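You operate a simulated robot arm through the tools that you are given. There is no shell and no other tool.

You are at the controls of a simulated robot arm. One attempt, no reset.

Task
Fit the battery in its box, connect it and check for 12.5 V.
Fine: set it down gently, slide the orange bar over it. Red lever first, then black, with the red board knob off. Knob on to read, off at the end. Where these are worked on the way, their far stop is far enough and under half their travel is too little: red board knob.

The check looks at the end state, three seconds after you hand in, the way a careful person would. Anything else that was tipped, shoved, dropped, spilled or broken makes it a failure.

Robot
A 6-joint arm with a three-finger gripper, fixed in place. Base frame: the origin is at the foot of the arm, x ahead of it, y to its left, z up; the work surface is at about z = 0.49. Units: m, degrees, N and s.
Its first joint turns from -166.0 to 166.0 degrees. Payload 4.89 kg.
The tool frame sits at the grasp point between the pads (the TCP): z along the fingers, y along the line on which they close. The tips reach 0.03 m beyond it. The gripper opens to 0.164 m. The gripper's body begins 0.125 m behind the TCP.
Orientation is that of the tool frame in the base frame, as a unit quaternion [w, x, y, z]. With the fingers straight down and closing along the base's y, the tool's x points along the base's -x, its y along +y and its z along -z.

Tools
- The arm moves only by the tool servo_tool. Its argument "commands" is a list of rows, each a list of 2 entries, a list of its own where there are three numbers: the shift along the tool's x, y, z in m, then the turn, a rotation vector about the tool's x, y, z in degrees. In form: [[[x, y, z], [ax, ay, az]], ...]. A call has 1 to 20 rows; each row is the pose to reach, as a shift and turn from the pose commanded when the call began, along the tool's axes at that moment. "claw" is the finger opening in m, from 0 to 0.164, set as the call begins (left out, the last holds). A row lasts 0.2 s, in which the tool goes at most 0.05 m and 8.6 degrees; a call with a longer step from one row to the next is refused whole, and so is a gripper value outside its range. A pose out of reach is approached as far as the arm can. The call stops where the force on the tool passes 90 N (or 10 N more than at its start, if that is more) or the arm is blocked; 0.2 s more then pass. The fingers move at their own pace (about 0.108 m/s each) and stop on an object; they squeeze with about 36 N. The grip force told is the motor's: it shows also when the fingers shut on nothing. Time passes only in rows, and 0.2 s behind the last, so rows that repeat a pose let the fingers close. It gives the time, the measured TCP pose, the force on the tool (base axes), the opening and the grip force at its end, in the units of the frame above (readings bear some noise), with the torque about the TCP (base axes, N m) and any sound that the robot's microphone picked up.
- Cameras (640 x 400 px; columns grow to the right, rows downward): "scene" is fixed at [0.3985, 0.6627, 1.2171]; the picture's right is [-0.61, -0.79, 0.00], its down [-0.76, 0.59, -0.25] and it looks along [0.20, -0.16, -0.97] (base axes); focal length 214 px, centre (320, 200). "wrist" rides on the gripper at [0.076, -0.002, -0.152] in the tool frame; the picture's right is [0.02, 1.00, 0.00], its down [-0.88, 0.02, -0.47] and it looks along [-0.47, 0.01, 0.88] (tool axes); focal length 247 px, centre (320, 200). There is no depth. A picture from a camera that has moved, and an enlarged one, comes with that camera's place and axes in the base frame and with its lens. The place of the scene camera against the robot may be out by one fixed shift of up to 0.018 m in any direction.
- grab_frame(camera): a new picture of that camera. No time passes.
- slide_trunk(by): slides the trunk up (or, below 0, down) by that many m; the arm rides with it, the base frame stays. It gives what a move gives, with no picture.
- inspect(camera, box): a new picture of the part [left, top, right, bottom] of that camera's present view, enlarged. No time passes.
- hand_in(): hands the job in; it is judged then, once.

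Nothing tells you positions but the pictures and the camera data. Unless the task says otherwise, let go and move clear before handing in.

The tools are called by a JSON object that holds its "op" and its "data". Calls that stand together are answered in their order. servo_tool: Moves the arm, as the interface text tells. Its arguments: {"type":"object","properties":{"commands":{"type":"array","items":{"type":"array"}},"claw":{"type":"number"}},"required":["commands"]} The other tools are called the same way: slide_trunk (by) slides the trunk up or down; grab_frame (camera) takes a picture; inspect (camera, box) takes an enlarged picture of a part of a camera's view; hand_in () hands the job in.

At the start:

```text
t: 0.0
tool_pos: [0.4877, 0.4003, 0.8857]
tcp_rot: [-0.001, 0.0, 1.0, 0.0]
contact_force: [-0.4, 0.5, -0.4]
ft_torque: [-0.01, -0.02, -0.02]
width: 0.1639
gripper_force: 0.0
trunk travel left (down, up): [-0.1, 0.29]
```

scene: 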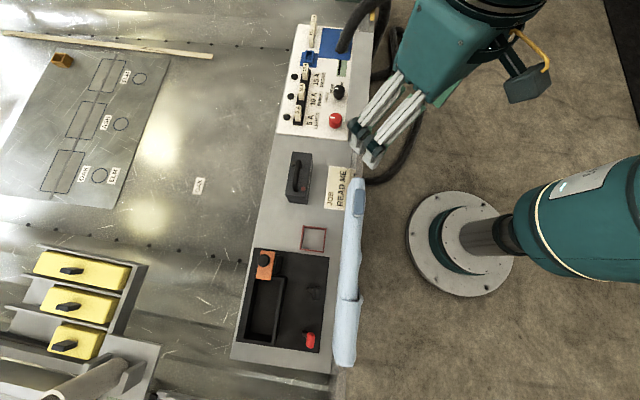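
wrist: 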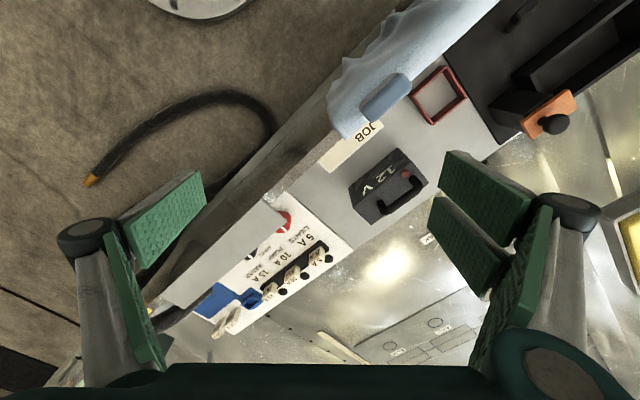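

I see a bench with a fuse/board panel, a dark 12 V battery with a handle, and a black battery box with an orange bar and a red lever. I'll look closer before moving anything.

{"op": "inspect", "data": {"camera": "scene", "box": [220, 230, 380, 380]}}

{"op": "inspect", "data": {"camera": "scene", "box": [260, 10, 390, 140]}}

{"op": "inspect", "data": {"camera": "scene", "box": [240, 130, 380, 260]}}

{"op": "inspect", "data": {"camera": "wrist", "box": [180, 120, 460, 360]}}

{"op": "inspect", "data": {"camera": "wrist", "box": [380, 0, 640, 170]}}

```text
2.67 times, centred on (300, 305) of scene
camera zoom: at [0.3985, 0.6627, 1.2171], right [-0.61, -0.79, 0.0], down [-0.76, 0.59, -0.25], along [0.2, -0.16, -0.97], focal length 572 px, centre (373, -80)
```

zoom: 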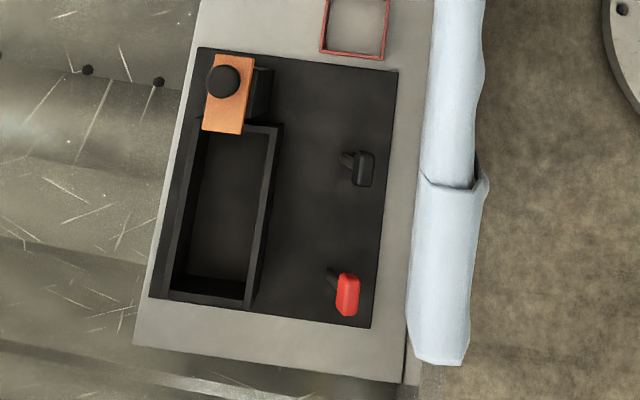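

```text
3.08 times, centred on (325, 75) of scene
camera zoom: at [0.3985, 0.6627, 1.2171], right [-0.61, -0.79, 0.0], down [-0.76, 0.59, -0.25], along [0.2, -0.16, -0.97], focal length 660 px, centre (305, 585)
```

zoom: 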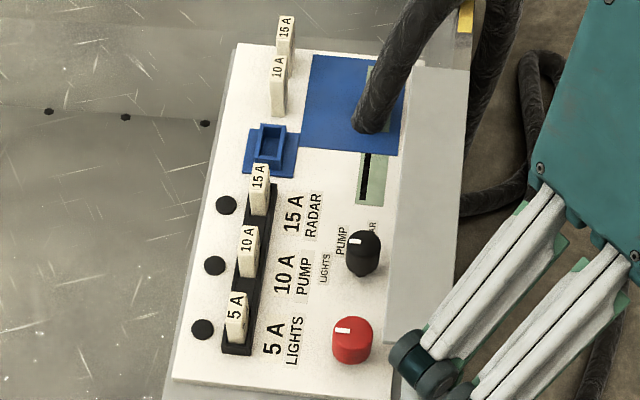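

```text
3.08 times, centred on (310, 195) of scene
camera zoom: at [0.3985, 0.6627, 1.2171], right [-0.61, -0.79, 0.0], down [-0.76, 0.59, -0.25], along [0.2, -0.16, -0.97], focal length 660 px, centre (351, 215)
```

zoom: 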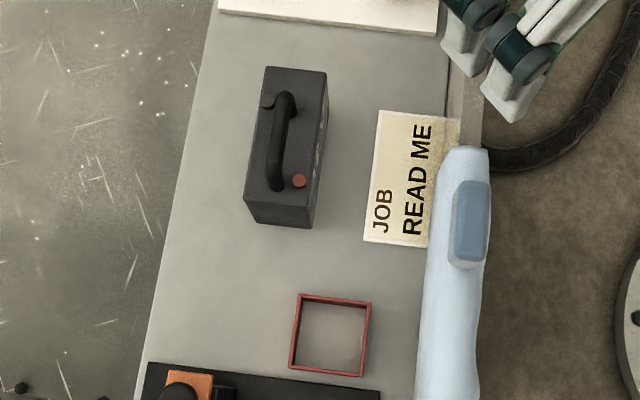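

```text
1.67 times, centred on (320, 240) of wrist
camera zoom: at [0.4105, 0.3987, 1.0392], right [-0.02, 1.0, 0.0], down [0.88, 0.02, 0.47], along [0.47, 0.01, -0.88], focal length 412 px, centre (320, 133)
```

zoom: 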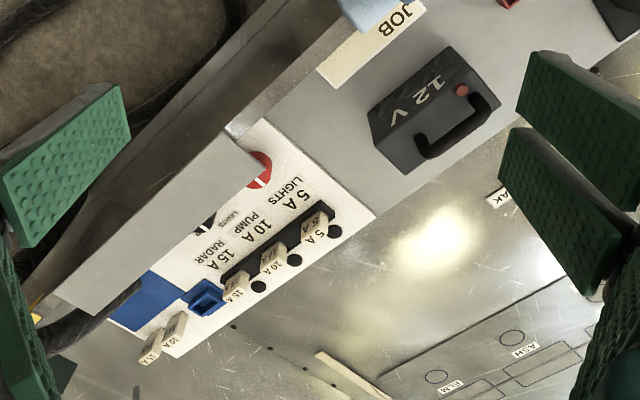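

```text
2.35 times, centred on (510, 85) of wrist
camera zoom: at [0.4105, 0.3987, 1.0392], right [-0.02, 1.0, 0.0], down [0.88, 0.02, 0.47], along [0.47, 0.01, -0.88], focal length 581 px, centre (-127, 471)
```

zoom: 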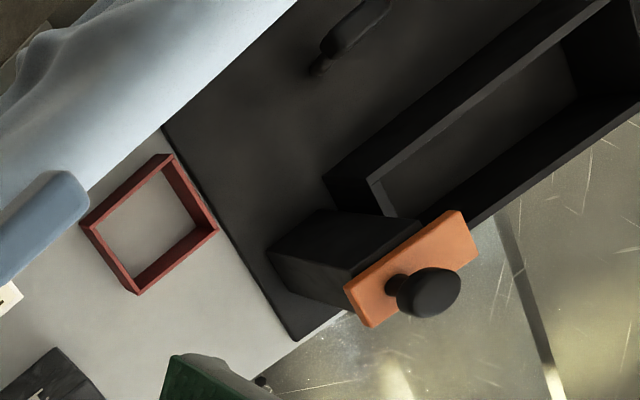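

The battery looks to be near (0.64, 0.56), the box near (0.35, 0.84) and the red board knob near (0.76, 0.31). I'll move the wrist camera at height towards the board to see the knob and any meter.

{"op": "servo_tool", "data": {"commands": [[[-0.012, -0.02, 0], [0, 0, -3.7]], [[-0.024, -0.04, 0], [0, 0, -7.4]], [[-0.036, -0.06, 0], [0, 0, -11.1]], [[-0.048, -0.08, 0], [0, 0, -14.8]], [[-0.06, -0.1, 0], [0, 0, -18.5]], [[-0.07, -0.12, 0], [0, 0, -22.4]]]}}

{"op": "grab_frame", "data": {"camera": "wrist"}}

{"op": "grab_frame", "data": {"camera": "scene"}}

```text
t: 1.4
tool_pos: [0.5568, 0.2814, 0.8847]
tcp_rot: [0.0, -0.196, 0.981, 0.0]
contact_force: [-0.5, 2.0, 0.4]
ft_torque: [-0.1, -0.06, 0.0]
width: 0.1638
gripper_force: 0.1
trunk travel left (down, up): [-0.1, 0.29]
```

```text
taken
camera wrist: at [0.4872, 0.2503, 1.0387], right [-0.4, 0.92, 0.0], down [0.81, 0.35, 0.47], along [0.43, 0.19, -0.88], focal length 247 px, centre (320, 200)
```

wrist: 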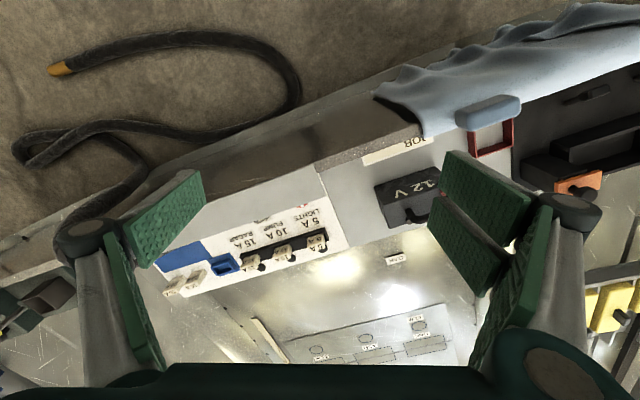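

```text
taken
```

scene: 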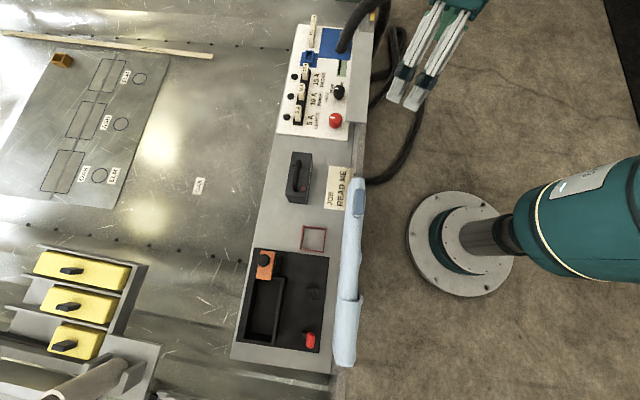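

The robot-side lip hides the knobs and meter from this side. I'll zoom in on the board and the box with the scene camera, now that the arm is clear of them.

{"op": "inspect", "data": {"camera": "scene", "box": [310, 60, 374, 100]}}

{"op": "inspect", "data": {"camera": "scene", "box": [280, 75, 376, 135]}}

{"op": "inspect", "data": {"camera": "scene", "box": [285, 10, 381, 70]}}

{"op": "inspect", "data": {"camera": "scene", "box": [290, 160, 370, 210]}}

{"op": "inspect", "data": {"camera": "scene", "box": [240, 240, 336, 300]}}

{"op": "inspect", "data": {"camera": "scene", "box": [240, 290, 336, 350]}}

```text
10.00 times, centred on (342, 80) of scene
camera zoom: at [0.3985, 0.6627, 1.2171], right [-0.61, -0.79, 0.0], down [-0.76, 0.59, -0.25], along [0.2, -0.16, -0.97], focal length 2145 px, centre (100, 1400)
```

zoom: 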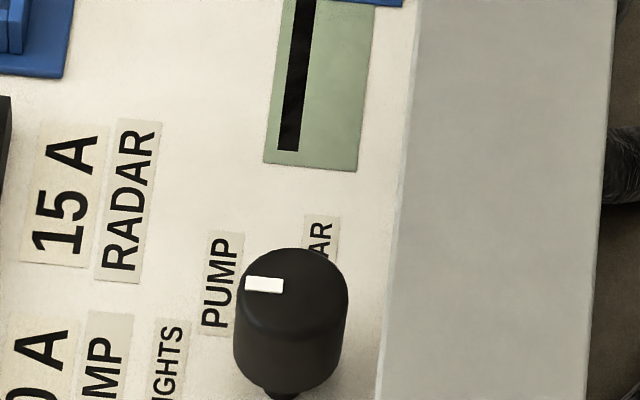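

```text
6.67 times, centred on (328, 105) of scene
camera zoom: at [0.3985, 0.6627, 1.2171], right [-0.61, -0.79, 0.0], down [-0.76, 0.59, -0.25], along [0.2, -0.16, -0.97], focal length 1430 px, centre (267, 833)
```

zoom: 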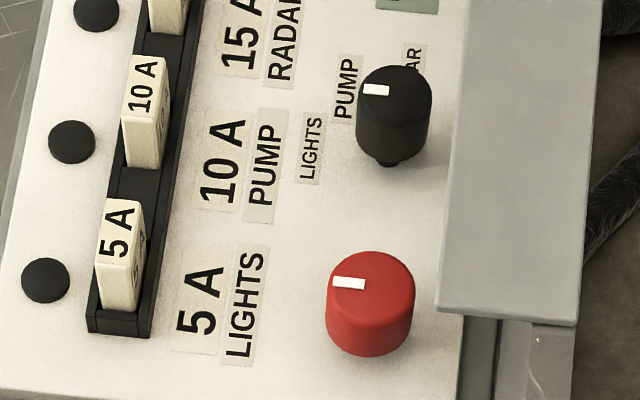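

```text
6.67 times, centred on (333, 40) of scene
camera zoom: at [0.3985, 0.6627, 1.2171], right [-0.61, -0.79, 0.0], down [-0.76, 0.59, -0.25], along [0.2, -0.16, -0.97], focal length 1430 px, centre (233, 1267)
```

zoom: 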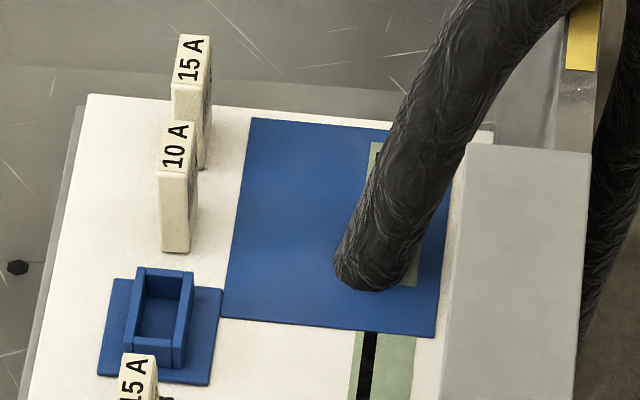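

```text
8.00 times, centred on (330, 185) of scene
camera zoom: at [0.3985, 0.6627, 1.2171], right [-0.61, -0.79, 0.0], down [-0.76, 0.59, -0.25], along [0.2, -0.16, -0.97], focal length 1716 px, centre (240, 320)
```

zoom: 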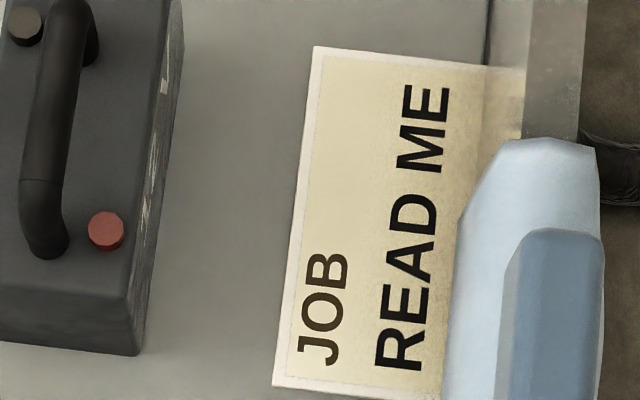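

```text
6.67 times, centred on (288, 270) of scene
camera zoom: at [0.3985, 0.6627, 1.2171], right [-0.61, -0.79, 0.0], down [-0.76, 0.59, -0.25], along [0.2, -0.16, -0.97], focal length 1430 px, centre (533, -267)
```

zoom: 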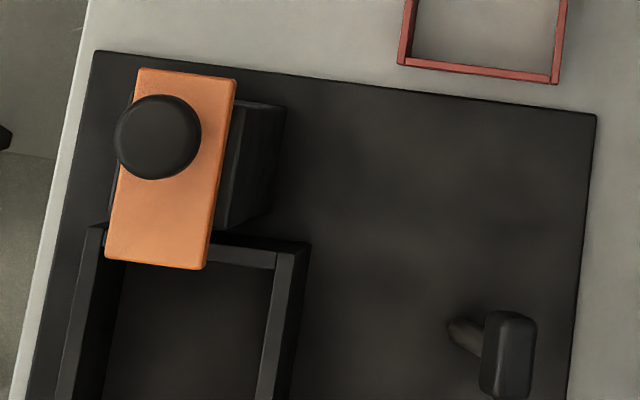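

```text
6.67 times, centred on (288, 320) of scene
camera zoom: at [0.3985, 0.6627, 1.2171], right [-0.61, -0.79, 0.0], down [-0.76, 0.59, -0.25], along [0.2, -0.16, -0.97], focal length 1430 px, centre (533, -600)
```

zoom: 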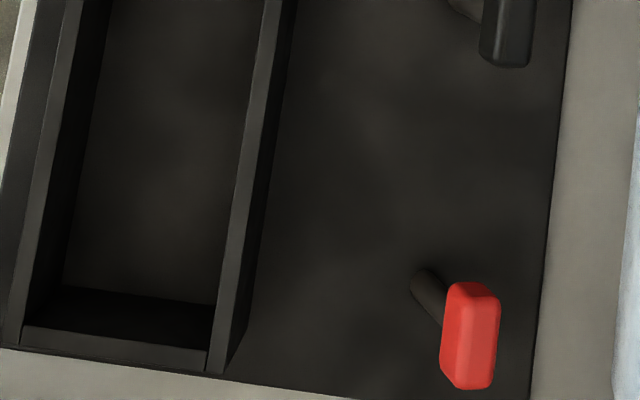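

The green window beyond the black knob looks like the meter, partly under a blue plate and a cable. I'll tilt the hand so the wrist camera looks straight down over the board.

{"op": "servo_tool", "data": {"commands": [[[-0.03, -0.016, 0], [0, 4.7, 0]], [[-0.06, -0.032, 0], [0, 9.4, 0]], [[-0.09, -0.048, 0], [0, 14.0, 0]], [[-0.12, -0.064, 0], [0, 18.7, 0]], [[-0.15, -0.08, 0], [0, 23.4, 0]], [[-0.177, -0.0955, 0], [0, 28, 0]]]}}

{"op": "grab_frame", "data": {"camera": "wrist"}}

{"op": "grab_frame", "data": {"camera": "scene"}}

```text
t: 2.8
tool_pos: [0.756, 0.2601, 0.8868]
tcp_rot: [-0.214, -0.189, 0.957, -0.043]
contact_force: [-1.0, 0.4, 0.6]
ft_torque: [-0.01, -0.11, 0.03]
width: 0.1639
gripper_force: 0.0
trunk travel left (down, up): [-0.1, 0.29]
```

```text
taken
camera wrist: at [0.7519, 0.2568, 1.0582], right [-0.4, 0.92, 0.01], down [0.92, 0.4, 0.05], along [0.04, 0.03, -1.0], focal length 247 px, centre (320, 200)
```

wrist: 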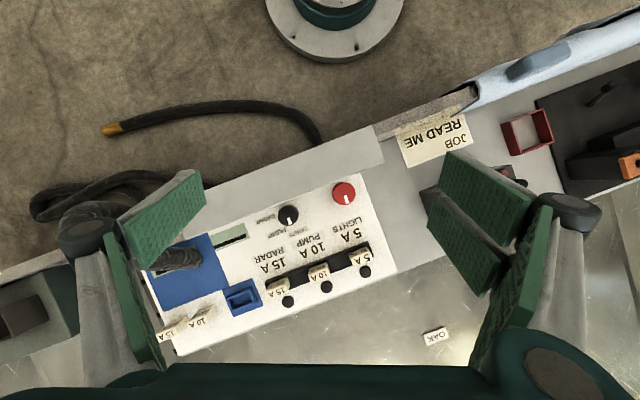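

```text
taken
```

scene: 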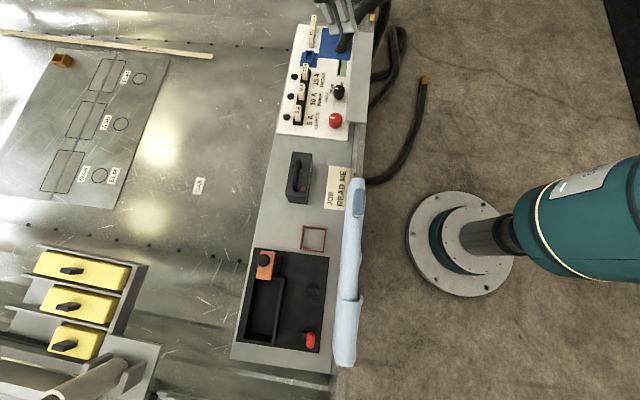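

{"op": "inspect", "data": {"camera": "wrist", "box": [140, 160, 400, 350]}}

{"op": "inspect", "data": {"camera": "wrist", "box": [140, 210, 260, 285]}}

{"op": "inspect", "data": {"camera": "wrist", "box": [240, 165, 380, 255]}}

{"op": "inspect", "data": {"camera": "wrist", "box": [380, 80, 640, 240]}}

```text
2.11 times, centred on (270, 255) of wrist
camera zoom: at [0.7519, 0.2568, 1.0582], right [-0.4, 0.92, 0.01], down [0.92, 0.4, 0.05], along [0.04, 0.03, -1.0], focal length 520 px, centre (425, 84)
```

zoom: 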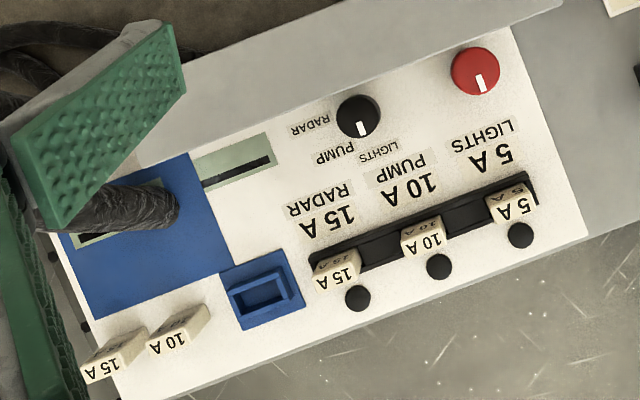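

```text
5.33 times, centred on (200, 248) of wrist
camera zoom: at [0.7519, 0.2568, 1.0582], right [-0.4, 0.92, 0.01], down [0.92, 0.4, 0.05], along [0.04, 0.03, -1.0], focal length 1317 px, centre (960, -53)
```

zoom: 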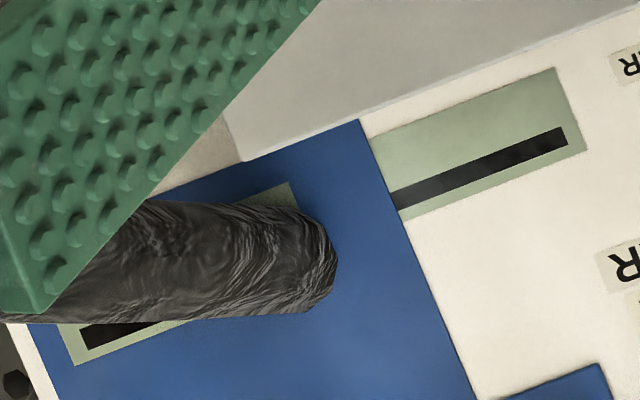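

```text
4.44 times, centred on (310, 210) of wrist
camera zoom: at [0.7519, 0.2568, 1.0582], right [-0.4, 0.92, 0.01], down [0.92, 0.4, 0.05], along [0.04, 0.03, -1.0], focal length 1098 px, centre (364, 156)
```

zoom: 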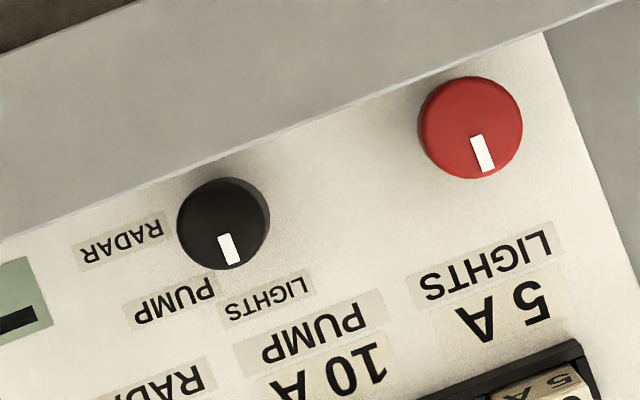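

```text
2.46 times, centred on (510, 160) of wrist
camera zoom: at [0.7519, 0.2568, 1.0582], right [-0.4, 0.92, 0.01], down [0.92, 0.4, 0.05], along [0.04, 0.03, -1.0], focal length 608 px, centre (-148, 298)
```

zoom: 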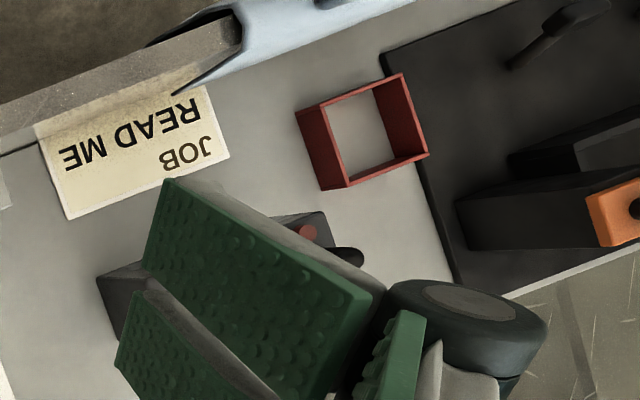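

The red knob's mark points straight "up" the board, the same as the black knob at LIGHTS, so I take it as off. Next I'll carry the camera over the battery box at the same height.

{"op": "servo_tool", "data": {"commands": [[[0.0076, 0.0384, 0.004], [1.17, 0, -2.21]], [[0.0151, 0.0768, 0.008], [2.34, 0, -4.42]], [[0.0227, 0.1152, 0.0121], [3.52, 0, -6.62]], [[0.0303, 0.1536, 0.0161], [4.69, 0, -8.83]], [[0.0379, 0.1919, 0.0201], [5.86, 0, -11.04]], [[0.0454, 0.2303, 0.0241], [7.03, 0, -13.25]], [[0.053, 0.2687, 0.0282], [8.2, 0, -15.46]], [[0.0606, 0.3071, 0.0322], [9.38, 0, -17.66]], [[0.0682, 0.3455, 0.0362], [10.55, 0, -19.87]], [[0.0757, 0.3839, 0.0402], [11.72, 0, -22.08]], [[0.0833, 0.4223, 0.0442], [12.89, 0, -24.29]], [[0.0909, 0.4607, 0.0483], [14.06, 0, -26.5]], [[0.0984, 0.499, 0.0523], [15.24, 0, -28.7]], [[0.106, 0.5374, 0.0563], [16.41, 0, -30.91]], [[0.1136, 0.5758, 0.0603], [17.58, 0, -33.12]], [[0.1212, 0.6142, 0.0644], [18.75, 0, -35.33]], [[0.1287, 0.6526, 0.0684], [19.92, 0, -37.54]], [[0.1363, 0.691, 0.0724], [21.1, 0, -39.74]]]}}

{"op": "grab_frame", "data": {"camera": "wrist"}}

{"op": "inspect", "data": {"camera": "wrist", "box": [160, 100, 480, 300]}}

```text
t: 6.6
tool_pos: [0.3521, 0.8413, 0.8867]
tcp_rot: [-0.182, -0.541, 0.812, -0.12]
contact_force: [1.5, -0.4, 0.3]
ft_torque: [0.13, 0.18, -0.1]
width: 0.1638
gripper_force: 0.2
trunk travel left (down, up): [-0.1, 0.29]
```

```text
taken
camera wrist: at [0.3519, 0.8362, 1.0577], right [-0.93, 0.37, 0.01], down [0.37, 0.93, 0.05], along [0.01, 0.05, -1.0], focal length 247 px, centre (320, 200)
```

wrist: 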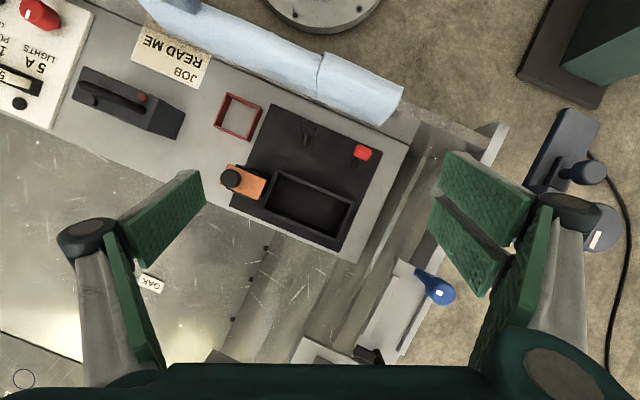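

```text
2.00 times, centred on (320, 200) of wrist
camera zoom: at [0.3519, 0.8362, 1.0577], right [-0.93, 0.37, 0.01], down [0.37, 0.93, 0.05], along [0.01, 0.05, -1.0], focal length 494 px, centre (320, 200)
```

zoom: 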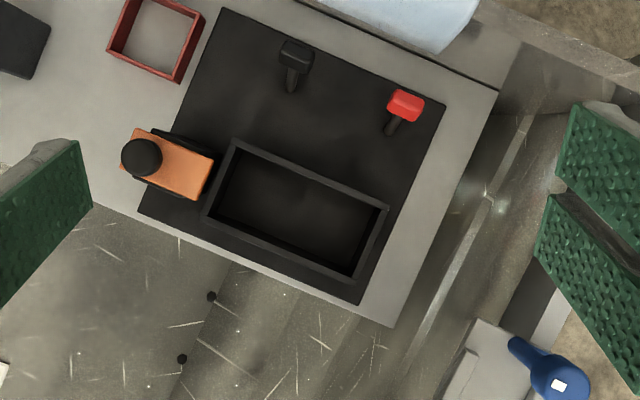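

I now have a good overhead view: the black plate, the open box, the orange bar on its post at the board-side end, and two levers leaning toward the robot. The bench runs at 45° in the base frame. Next I'll look at the battery from an angle.

{"op": "servo_tool", "data": {"commands": [[[0.0146, -0.033, 0.0232], [-0.64, -2.75, 2.56]], [[0.0291, -0.0659, 0.0465], [-1.28, -5.5, 5.12]], [[0.0437, -0.0989, 0.0697], [-1.92, -8.25, 7.68]], [[0.0582, -0.1318, 0.093], [-2.56, -11.0, 10.24]], [[0.0728, -0.1648, 0.1162], [-3.2, -13.75, 12.8]], [[0.0873, -0.1978, 0.1394], [-3.84, -16.5, 15.36]], [[0.1019, -0.2307, 0.1627], [-4.48, -19.25, 17.92]], [[0.1164, -0.2637, 0.1859], [-5.12, -22.0, 20.48]], [[0.131, -0.2966, 0.2092], [-5.76, -24.75, 23.04]], [[0.1455, -0.3296, 0.2324], [-6.4, -27.5, 25.6]], [[0.1455, -0.3296, 0.2324], [-6.4, -27.5, 25.6]]]}}

{"op": "grab_frame", "data": {"camera": "wrist"}}

{"op": "inspect", "data": {"camera": "wrist", "box": [200, 100, 440, 250]}}

{"op": "inspect", "data": {"camera": "scene", "box": [270, 140, 350, 210]}}

```text
t: 9.0
tool_pos: [0.5632, 0.4959, 0.7475]
tcp_rot: [0.0, -0.351, 0.936, 0.0]
contact_force: [-0.2, 0.0, 0.0]
ft_torque: [-0.07, -0.05, -0.01]
width: 0.164
gripper_force: 0.0
trunk travel left (down, up): [-0.1, 0.29]
```

```text
taken
camera wrist: at [0.5074, 0.4427, 0.9013], right [-0.68, 0.74, 0.0], down [0.65, 0.59, 0.47], along [0.35, 0.32, -0.88], focal length 247 px, centre (320, 200)
```

wrist: 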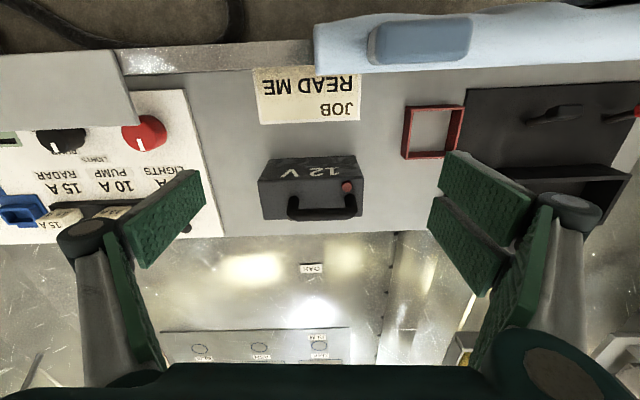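

```text
2.67 times, centred on (320, 175) of wrist
camera zoom: at [0.5074, 0.4427, 0.9013], right [-0.68, 0.74, 0.0], down [0.65, 0.59, 0.47], along [0.35, 0.32, -0.88], focal length 659 px, centre (320, 267)
```

zoom: 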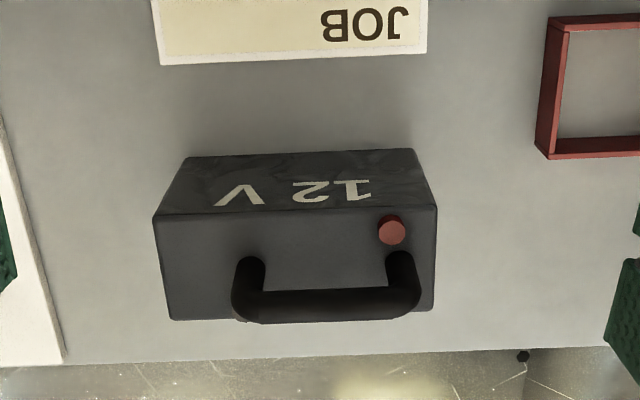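

```text
5.71 times, centred on (310, 175) of scene
camera zoom: at [0.3985, 0.6627, 1.2171], right [-0.61, -0.79, 0.0], down [-0.76, 0.59, -0.25], along [0.2, -0.16, -0.97], focal length 1226 px, centre (377, 343)
```

zoom: 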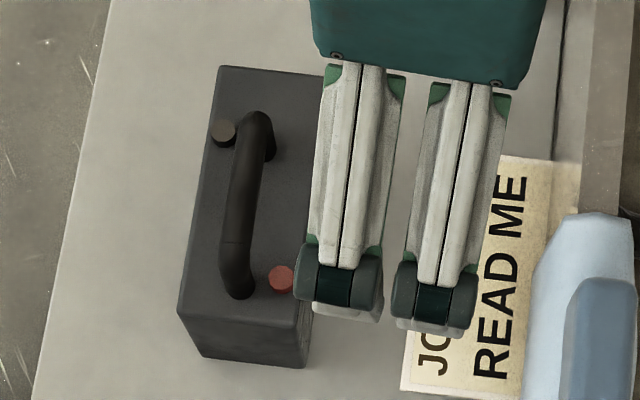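

The battery measures about 0.148 × 0.065 × 0.092 m. Its handle bar is at z ≈ 0.63, the 12 V side faces the robot and the red terminal is at the box end, so no turning is needed. I'll take a second, slanted view of the box to get its heights.

{"op": "servo_tool", "data": {"commands": [[[-0.0015, 0.0451, 0], [0, 0, 0]], [[-0.003, 0.0903, 0], [0, 0, 0]], [[-0.0044, 0.1354, 0], [0, 0, 0]], [[-0.0059, 0.1806, 0], [0, 0, 0]], [[-0.0074, 0.2257, 0], [0, 0, 0]], [[-0.0089, 0.2709, 0], [0, 0, 0]], [[-0.0103, 0.316, 0], [0, 0, 0]], [[-0.0118, 0.3612, 0], [0, 0, 0]], [[-0.0133, 0.4063, 0], [0, 0, 0]], [[-0.0133, 0.4063, 0], [0, 0, 0]]]}}

{"op": "grab_frame", "data": {"camera": "wrist"}}

{"op": "inspect", "data": {"camera": "wrist", "box": [180, 110, 460, 285]}}

```text
t: 11.2
tool_pos: [0.307, 0.8079, 0.7466]
tcp_rot: [0.0, -0.352, 0.936, 0.0]
contact_force: [-0.2, -1.1, 0.7]
ft_torque: [0.05, 0.1, 0.0]
width: 0.1642
gripper_force: 0.1
trunk travel left (down, up): [-0.1, 0.29]
```

```text
taken
camera wrist: at [0.2511, 0.7563, 0.901], right [-0.68, 0.74, 0.0], down [0.65, 0.6, 0.47], along [0.35, 0.32, -0.88], focal length 247 px, centre (320, 200)
```

wrist: 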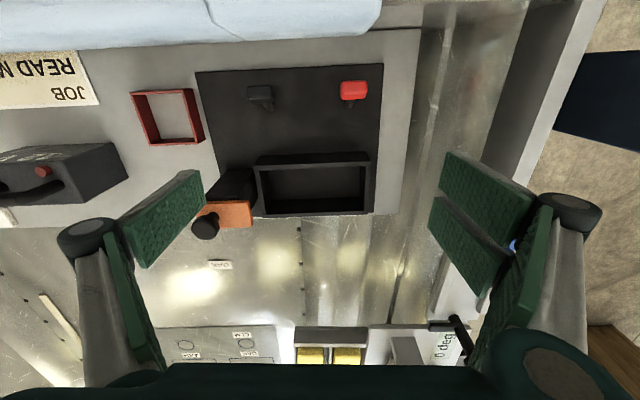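

```text
2.29 times, centred on (320, 198) of wrist
camera zoom: at [0.2511, 0.7563, 0.901], right [-0.68, 0.74, 0.0], down [0.65, 0.6, 0.47], along [0.35, 0.32, -0.88], focal length 564 px, centre (320, 206)
```

zoom: 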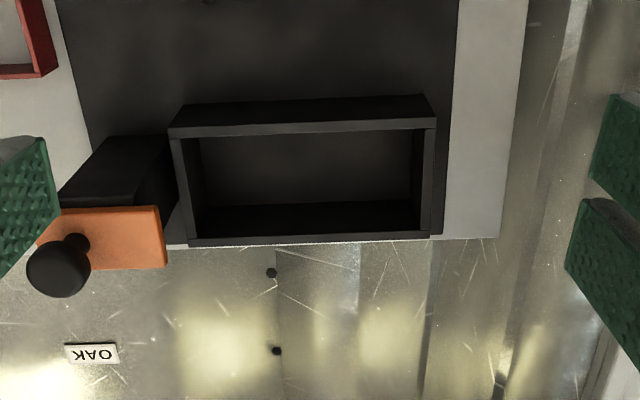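

The box rim is at z ≈ 0.55 and its centre at about u = −0.340, v = 0.883 on bench axes (u toward the board, v outward). Inner clearance around the battery is about 5 mm each side. I'll now go above the battery handle and turn the hand so the fingers close across it.

{"op": "servo_tool", "data": {"commands": [[[-0.0059, -0.0317, 0], [0, 0, -7.22]], [[-0.0117, -0.0634, 0], [0, 0, -14.43]], [[-0.0176, -0.0951, 0], [0, 0, -21.65]], [[-0.0234, -0.1267, 0], [0, 0, -28.86]], [[-0.0293, -0.1584, 0], [0, 0, -36.08]], [[-0.0352, -0.1901, 0], [0, 0, -43.29]], [[-0.041, -0.2218, 0], [0, 0, -50.51]], [[-0.0469, -0.2535, 0], [0, 0, -57.72]], [[-0.0528, -0.2852, 0], [0, 0, -64.94]], [[-0.0586, -0.3168, 0], [0, 0, -72.15]], [[-0.0645, -0.3485, 0], [0, 0, -79.37]], [[-0.0703, -0.3802, 0], [0, 0, -86.58]], [[-0.0762, -0.4119, 0], [0, 0, -93.8]], [[-0.0762, -0.4119, 0], [0, 0, -93.8]]], "claw": 0.08}}

{"op": "grab_frame", "data": {"camera": "wrist"}}

{"op": "grab_frame", "data": {"camera": "scene"}}

```text
t: 14.2
tool_pos: [0.6346, 0.5507, 0.7483]
tcp_rot: [0.0, 0.924, -0.382, 0.0]
contact_force: [-1.1, -1.0, -0.9]
ft_torque: [-0.08, -0.05, 0.01]
width: 0.08
gripper_force: 0.1
trunk travel left (down, up): [-0.1, 0.29]
```

```text
taken
camera wrist: at [0.6902, 0.4976, 0.9024], right [-0.69, -0.72, 0.0], down [-0.64, 0.61, 0.47], along [-0.34, 0.33, -0.88], focal length 247 px, centre (320, 200)
```

wrist: 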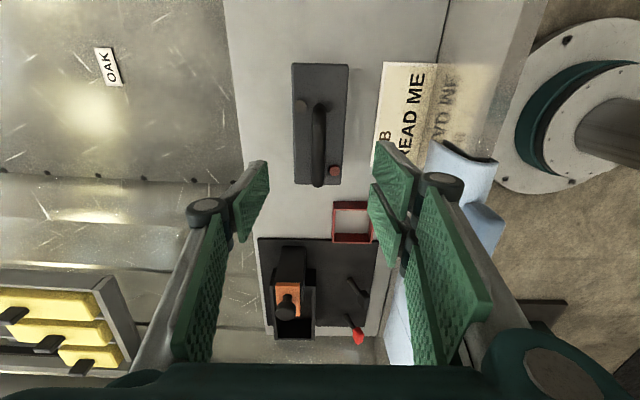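

```text
taken
```

scene: 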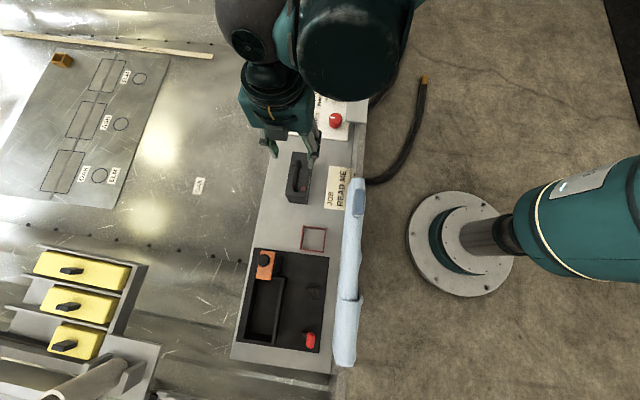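

{"op": "inspect", "data": {"camera": "wrist", "box": [240, 40, 400, 200]}}

{"op": "inspect", "data": {"camera": "wrist", "box": [240, 220, 400, 350]}}

```text
2.50 times, centred on (320, 120) of wrist
camera zoom: at [0.6902, 0.4976, 0.9024], right [-0.69, -0.72, 0.0], down [-0.64, 0.61, 0.47], along [-0.34, 0.33, -0.88], focal length 617 px, centre (320, 400)
```

zoom: 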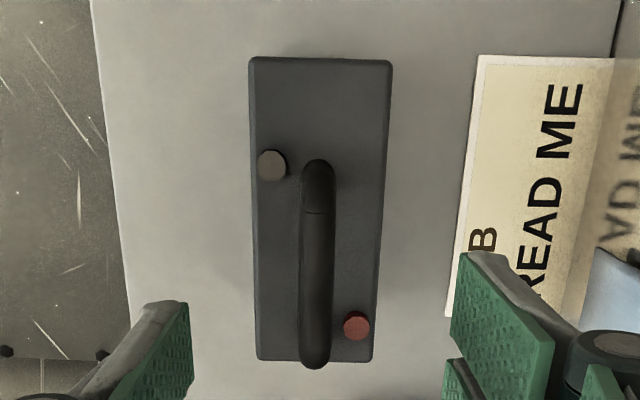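

```text
3.08 times, centred on (320, 285) of wrist
camera zoom: at [0.6902, 0.4976, 0.9024], right [-0.69, -0.72, 0.0], down [-0.64, 0.61, 0.47], along [-0.34, 0.33, -0.88], focal length 760 px, centre (320, -62)
```

zoom: 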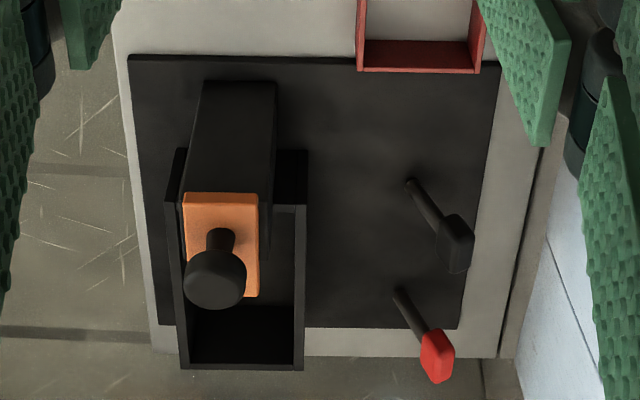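

The handle bar is almost centred under the hand (v ≈ 0.8396). I'll correct 3 mm and 1.5 mm, then descend so the pads straddle the handle.

{"op": "servo_tool", "data": {"commands": [[[0.001, -0.0005, 0.025], [0, 0, 0]], [[0.002, -0.001, 0.05], [0, 0, 0]], [[0.003, -0.0015, 0.075], [0, 0, 0]], [[0.003, -0.0015, 0.095], [0, 0, 0]], [[0.003, -0.0015, 0.11], [0, 0, 0]], [[0.003, -0.0015, 0.12], [0, 0, 0]], [[0.003, -0.0015, 0.12], [0, 0, 0]]], "claw": 0.08}}

{"op": "grab_frame", "data": {"camera": "wrist"}}

{"op": "inspect", "data": {"camera": "scene", "box": [260, 130, 350, 215]}}

```text
t: 15.8
tool_pos: [0.6375, 0.5501, 0.6281]
tcp_rot: [0.0, 0.924, -0.382, 0.0]
contact_force: [0.3, 0.2, 0.3]
ft_torque: [0.0, -0.02, -0.01]
width: 0.0799
gripper_force: 0.0
trunk travel left (down, up): [-0.1, 0.29]
```

```text
taken
camera wrist: at [0.6926, 0.4959, 0.781], right [-0.69, -0.72, 0.0], down [-0.64, 0.61, 0.47], along [-0.34, 0.33, -0.88], focal length 247 px, centre (320, 200)
```

wrist: 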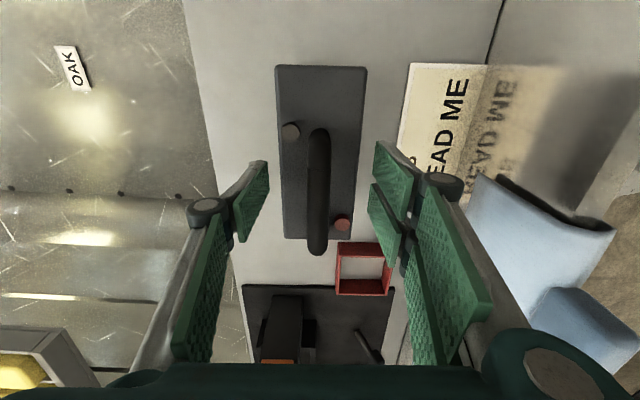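

```text
4.71 times, centred on (305, 172) of scene
camera zoom: at [0.3985, 0.6627, 1.2171], right [-0.61, -0.79, 0.0], down [-0.76, 0.59, -0.25], along [0.2, -0.16, -0.97], focal length 1009 px, centre (391, 329)
```

zoom: 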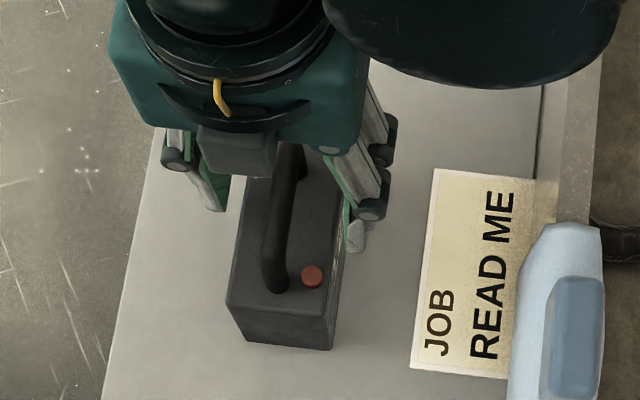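

The handle sits between the pads and there is no contact force. Now I'll close on it.

{"op": "servo_tool", "data": {"commands": [[[0, 0, 0], [0, 0, 0]], [[0, 0, 0], [0, 0, 0]], [[0, 0, 0], [0, 0, 0]], [[0, 0, 0], [0, 0, 0]], [[0, 0, 0], [0, 0, 0]]], "claw": 0.0}}

{"op": "grab_frame", "data": {"camera": "wrist"}}

```text
t: 17.0
tool_pos: [0.638, 0.5486, 0.6284]
tcp_rot: [-0.001, 0.924, -0.382, 0.0]
contact_force: [4.6, 3.5, 2.2]
ft_torque: [0.01, -0.04, -0.03]
width: 0.0148
gripper_force: 35.9
trunk travel left (down, up): [-0.1, 0.29]
```

```text
taken
camera wrist: at [0.6926, 0.4959, 0.7811], right [-0.69, -0.72, 0.0], down [-0.64, 0.61, 0.47], along [-0.34, 0.33, -0.88], focal length 247 px, centre (320, 200)
```

wrist: 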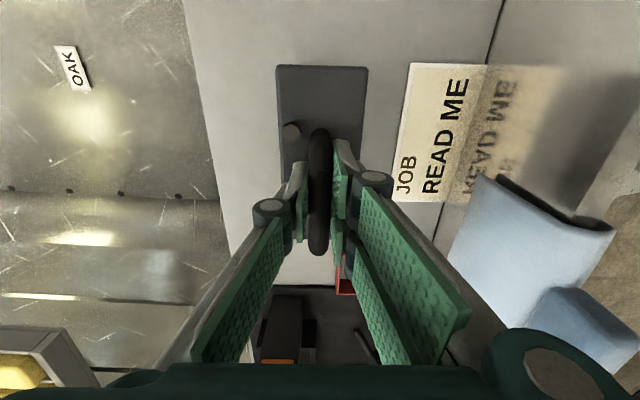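

The grip holds at a width of 15 mm. I'll lift slowly by a few centimetres and check the weight and whether it hangs level.

{"op": "servo_tool", "data": {"commands": [[[0, 0, -0.005], [0, 0, 0]], [[0, 0, -0.01], [0, 0, 0]], [[0, 0, -0.02], [0, 0, 0]], [[0, 0, -0.03], [0, 0, 0]], [[0, 0, -0.04], [0, 0, 0]], [[0, 0, -0.04], [0, 0, 0]]]}}

{"op": "grab_frame", "data": {"camera": "wrist"}}

{"op": "inspect", "data": {"camera": "scene", "box": [260, 130, 350, 215]}}

```text
t: 18.4
tool_pos: [0.6375, 0.5483, 0.6686]
tcp_rot: [0.001, 0.924, -0.382, 0.0]
contact_force: [-0.3, -0.7, -21.9]
ft_torque: [0.03, 0.05, 0.01]
width: 0.0146
gripper_force: 36.1
trunk travel left (down, up): [-0.1, 0.29]
```

```text
taken
camera wrist: at [0.6938, 0.4951, 0.8225], right [-0.69, -0.72, 0.0], down [-0.64, 0.61, 0.47], along [-0.34, 0.33, -0.88], focal length 247 px, centre (320, 200)
```

wrist: 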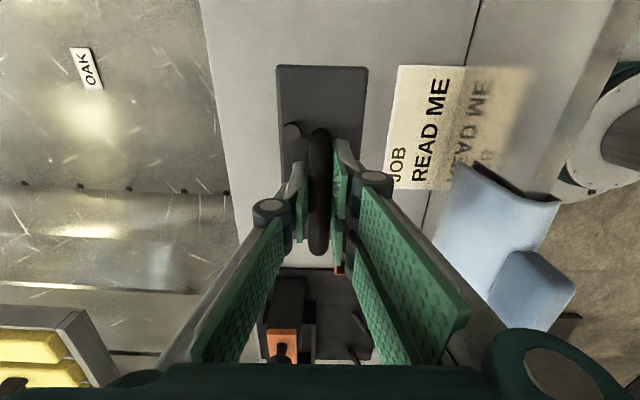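

```text
4.71 times, centred on (305, 172) of scene
camera zoom: at [0.3985, 0.6627, 1.2171], right [-0.61, -0.79, 0.0], down [-0.76, 0.59, -0.25], along [0.2, -0.16, -0.97], focal length 1009 px, centre (391, 329)
```

zoom: 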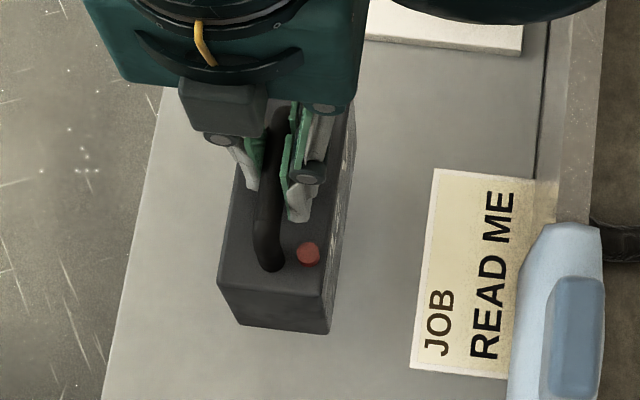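

The battery weighs about 22 N, hangs level and hasn't slipped. I'll raise it well above the orange bar's knob before carrying it across.

{"op": "servo_tool", "data": {"commands": [[[0, 0, -0.012], [0, 0, 0]], [[0, 0, -0.032], [0, 0, 0]], [[0, 0, -0.055], [0, 0, 0]], [[0, 0, -0.08], [0, 0, 0]], [[0, 0, -0.105], [0, 0, 0]], [[0, 0, -0.13], [0, 0, 0]], [[0, 0, -0.15], [0, 0, 0]], [[0, 0, -0.162], [0, 0, 0]], [[0, 0, -0.162], [0, 0, 0]]]}}

{"op": "grab_frame", "data": {"camera": "wrist"}}

```text
t: 20.4
tool_pos: [0.6391, 0.5489, 0.8303]
tcp_rot: [-0.001, 0.924, -0.382, -0.001]
contact_force: [0.3, -0.1, -21.5]
ft_torque: [0.02, 0.03, -0.01]
width: 0.0146
gripper_force: 35.8
trunk travel left (down, up): [-0.1, 0.29]
```

```text
taken
camera wrist: at [0.6949, 0.4945, 0.9834], right [-0.69, -0.72, 0.0], down [-0.64, 0.61, 0.47], along [-0.34, 0.33, -0.88], focal length 247 px, centre (320, 200)
```

wrist: 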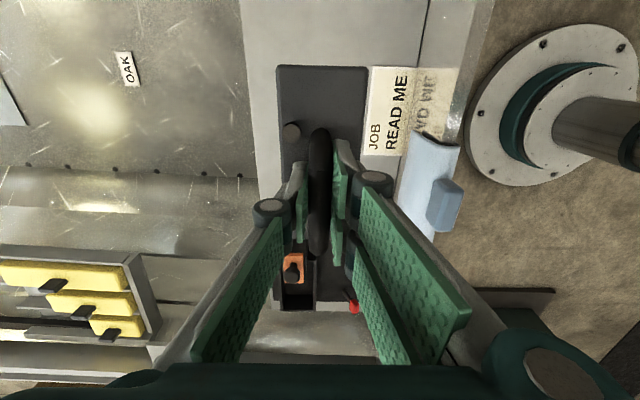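

{"op": "servo_tool", "data": {"commands": [[[-0.01, -0.001, 0], [0, 0, 0]], [[-0.03, -0.0031, 0], [0, 0, 0]], [[-0.06, -0.0062, 0], [0, 0, 0]], [[-0.09, -0.0094, 0], [0, 0, 0]], [[-0.12, -0.0125, 0], [0, 0, 0]], [[-0.15, -0.0156, 0], [0, 0, 0]], [[-0.18, -0.0187, 0], [0, 0, 0]], [[-0.21, -0.0219, 0], [0, 0, 0]], [[-0.24, -0.025, 0], [0, 0, 0]], [[-0.27, -0.0281, 0], [0, 0, 0]], [[-0.3, -0.0312, 0], [0, 0, 0]], [[-0.33, -0.0344, 0], [0, 0, 0]], [[-0.36, -0.0375, 0], [0, 0, 0]], [[-0.385, -0.0401, 0], [0, 0, 0]], [[-0.4, -0.0416, 0], [0, 0, 0]], [[-0.4063, -0.0423, 0], [0, 0, 0]], [[-0.4063, -0.0423, 0], [0, 0, 0]], [[-0.4063, -0.0423, 0], [0, 0, 0]]]}}

{"op": "grab_frame", "data": {"camera": "wrist"}}

{"op": "grab_frame", "data": {"camera": "scene"}}

```text
t: 24.2
tool_pos: [0.3809, 0.8654, 0.8311]
tcp_rot: [0.001, 0.924, -0.382, -0.001]
contact_force: [-0.5, 0.3, -21.8]
ft_torque: [0.05, 0.04, 0.01]
width: 0.0146
gripper_force: 36.2
trunk travel left (down, up): [-0.1, 0.29]
```

```text
taken
camera wrist: at [0.4358, 0.8117, 0.9835], right [-0.69, -0.72, 0.0], down [-0.64, 0.61, 0.47], along [-0.34, 0.33, -0.88], focal length 247 px, centre (320, 200)
```

wrist: 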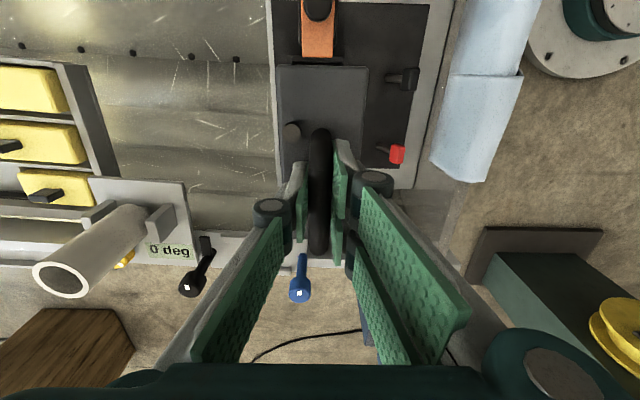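

```text
taken
```

scene: 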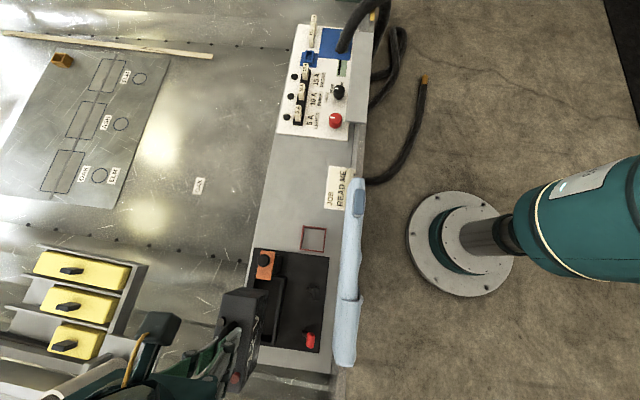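

The hand is over the box (u −0.3426, v 0.881). I'll lower until the battery's bottom is just above the rim, then check alignment.

{"op": "servo_tool", "data": {"commands": [[[0, 0, 0.015], [0, 0, 0]], [[0, 0, 0.04], [0, 0, 0]], [[0, 0, 0.065], [0, 0, 0]], [[0, 0, 0.09], [0, 0, 0]], [[0, 0, 0.11], [0, 0, 0]], [[0, 0, 0.12], [0, 0, 0]], [[0, 0, 0.122], [0, 0, 0]], [[0, 0, 0.122], [0, 0, 0]]]}}

{"op": "grab_frame", "data": {"camera": "wrist"}}

{"op": "inspect", "data": {"camera": "wrist", "box": [230, 0, 430, 160]}}

{"op": "inspect", "data": {"camera": "scene", "box": [210, 230, 340, 390]}}

```text
t: 26.0
tool_pos: [0.3806, 0.8656, 0.7076]
tcp_rot: [0.001, 0.924, -0.382, 0.0]
contact_force: [0.1, 0.3, -22.3]
ft_torque: [0.0, 0.04, 0.01]
width: 0.0146
gripper_force: 36.2
trunk travel left (down, up): [-0.1, 0.29]
```

```text
taken
camera wrist: at [0.4357, 0.8122, 0.8611], right [-0.69, -0.72, 0.0], down [-0.64, 0.61, 0.47], along [-0.34, 0.33, -0.88], focal length 247 px, centre (320, 200)
```

wrist: 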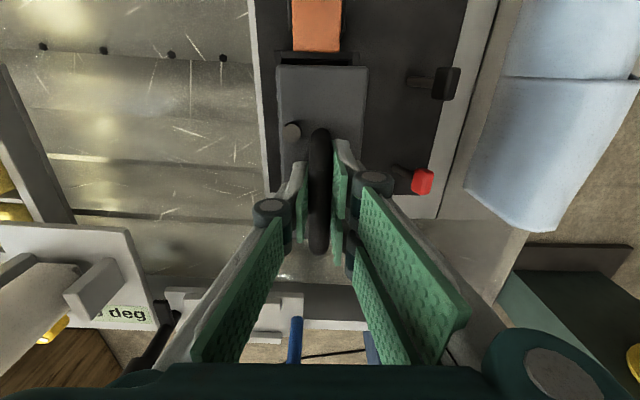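

```text
2.50 times, centred on (330, 80) of wrist
camera zoom: at [0.4357, 0.8122, 0.8611], right [-0.69, -0.72, 0.0], down [-0.64, 0.61, 0.47], along [-0.34, 0.33, -0.88], focal length 617 px, centre (295, 500)
```

zoom: 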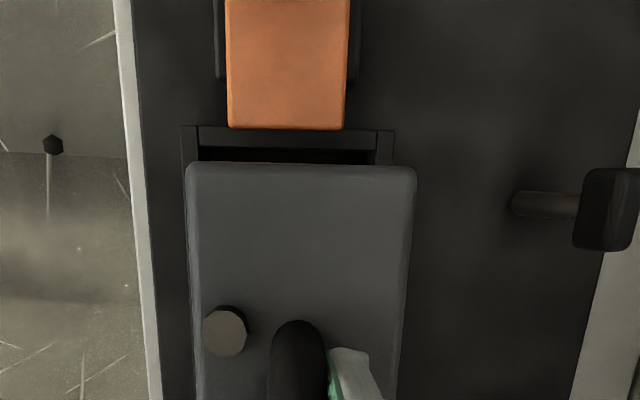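

```text
2.50 times, centred on (275, 310) of scene
camera zoom: at [0.3985, 0.6627, 1.2171], right [-0.61, -0.79, 0.0], down [-0.76, 0.59, -0.25], along [0.2, -0.16, -0.97], focal length 536 px, centre (432, -75)
```

zoom: 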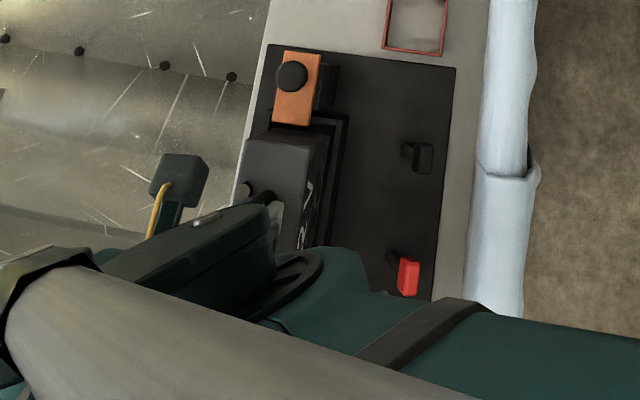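

Direct comparison in this picture suggests the box is a few millimetres further outward than the battery. I'll check the gaps more closely before lowering into it.

{"op": "inspect", "data": {"camera": "scene", "box": [255, 270, 315, 340]}}

{"op": "inspect", "data": {"camera": "wrist", "box": [260, 30, 390, 110]}}

{"op": "inspect", "data": {"camera": "wrist", "box": [240, 180, 400, 300]}}

```text
5.71 times, centred on (285, 305) of scene
camera zoom: at [0.3985, 0.6627, 1.2171], right [-0.61, -0.79, 0.0], down [-0.76, 0.59, -0.25], along [0.2, -0.16, -0.97], focal length 1226 px, centre (520, -400)
```

zoom: 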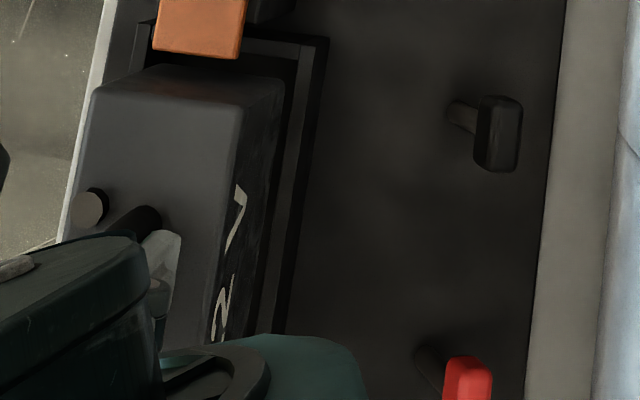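

```text
4.92 times, centred on (325, 70) of wrist
camera zoom: at [0.4357, 0.8122, 0.8611], right [-0.69, -0.72, 0.0], down [-0.64, 0.61, 0.47], along [-0.34, 0.33, -0.88], focal length 1216 px, centre (295, 840)
```

zoom: 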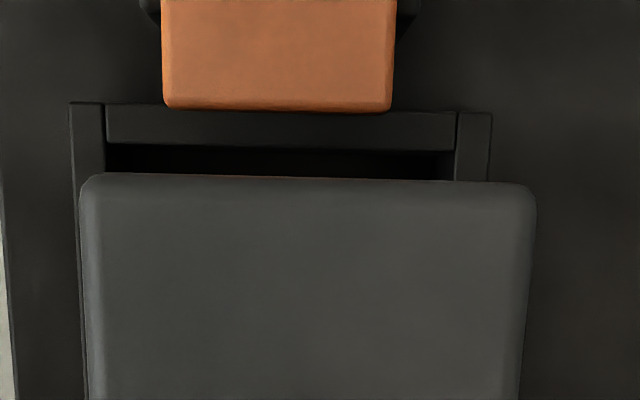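

```text
3.33 times, centred on (320, 240) of wrist
camera zoom: at [0.4357, 0.8122, 0.8611], right [-0.69, -0.72, 0.0], down [-0.64, 0.61, 0.47], along [-0.34, 0.33, -0.88], focal length 823 px, centre (320, 67)
```

zoom: 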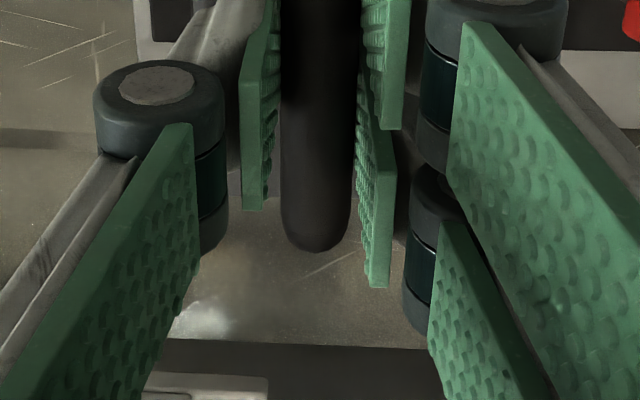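

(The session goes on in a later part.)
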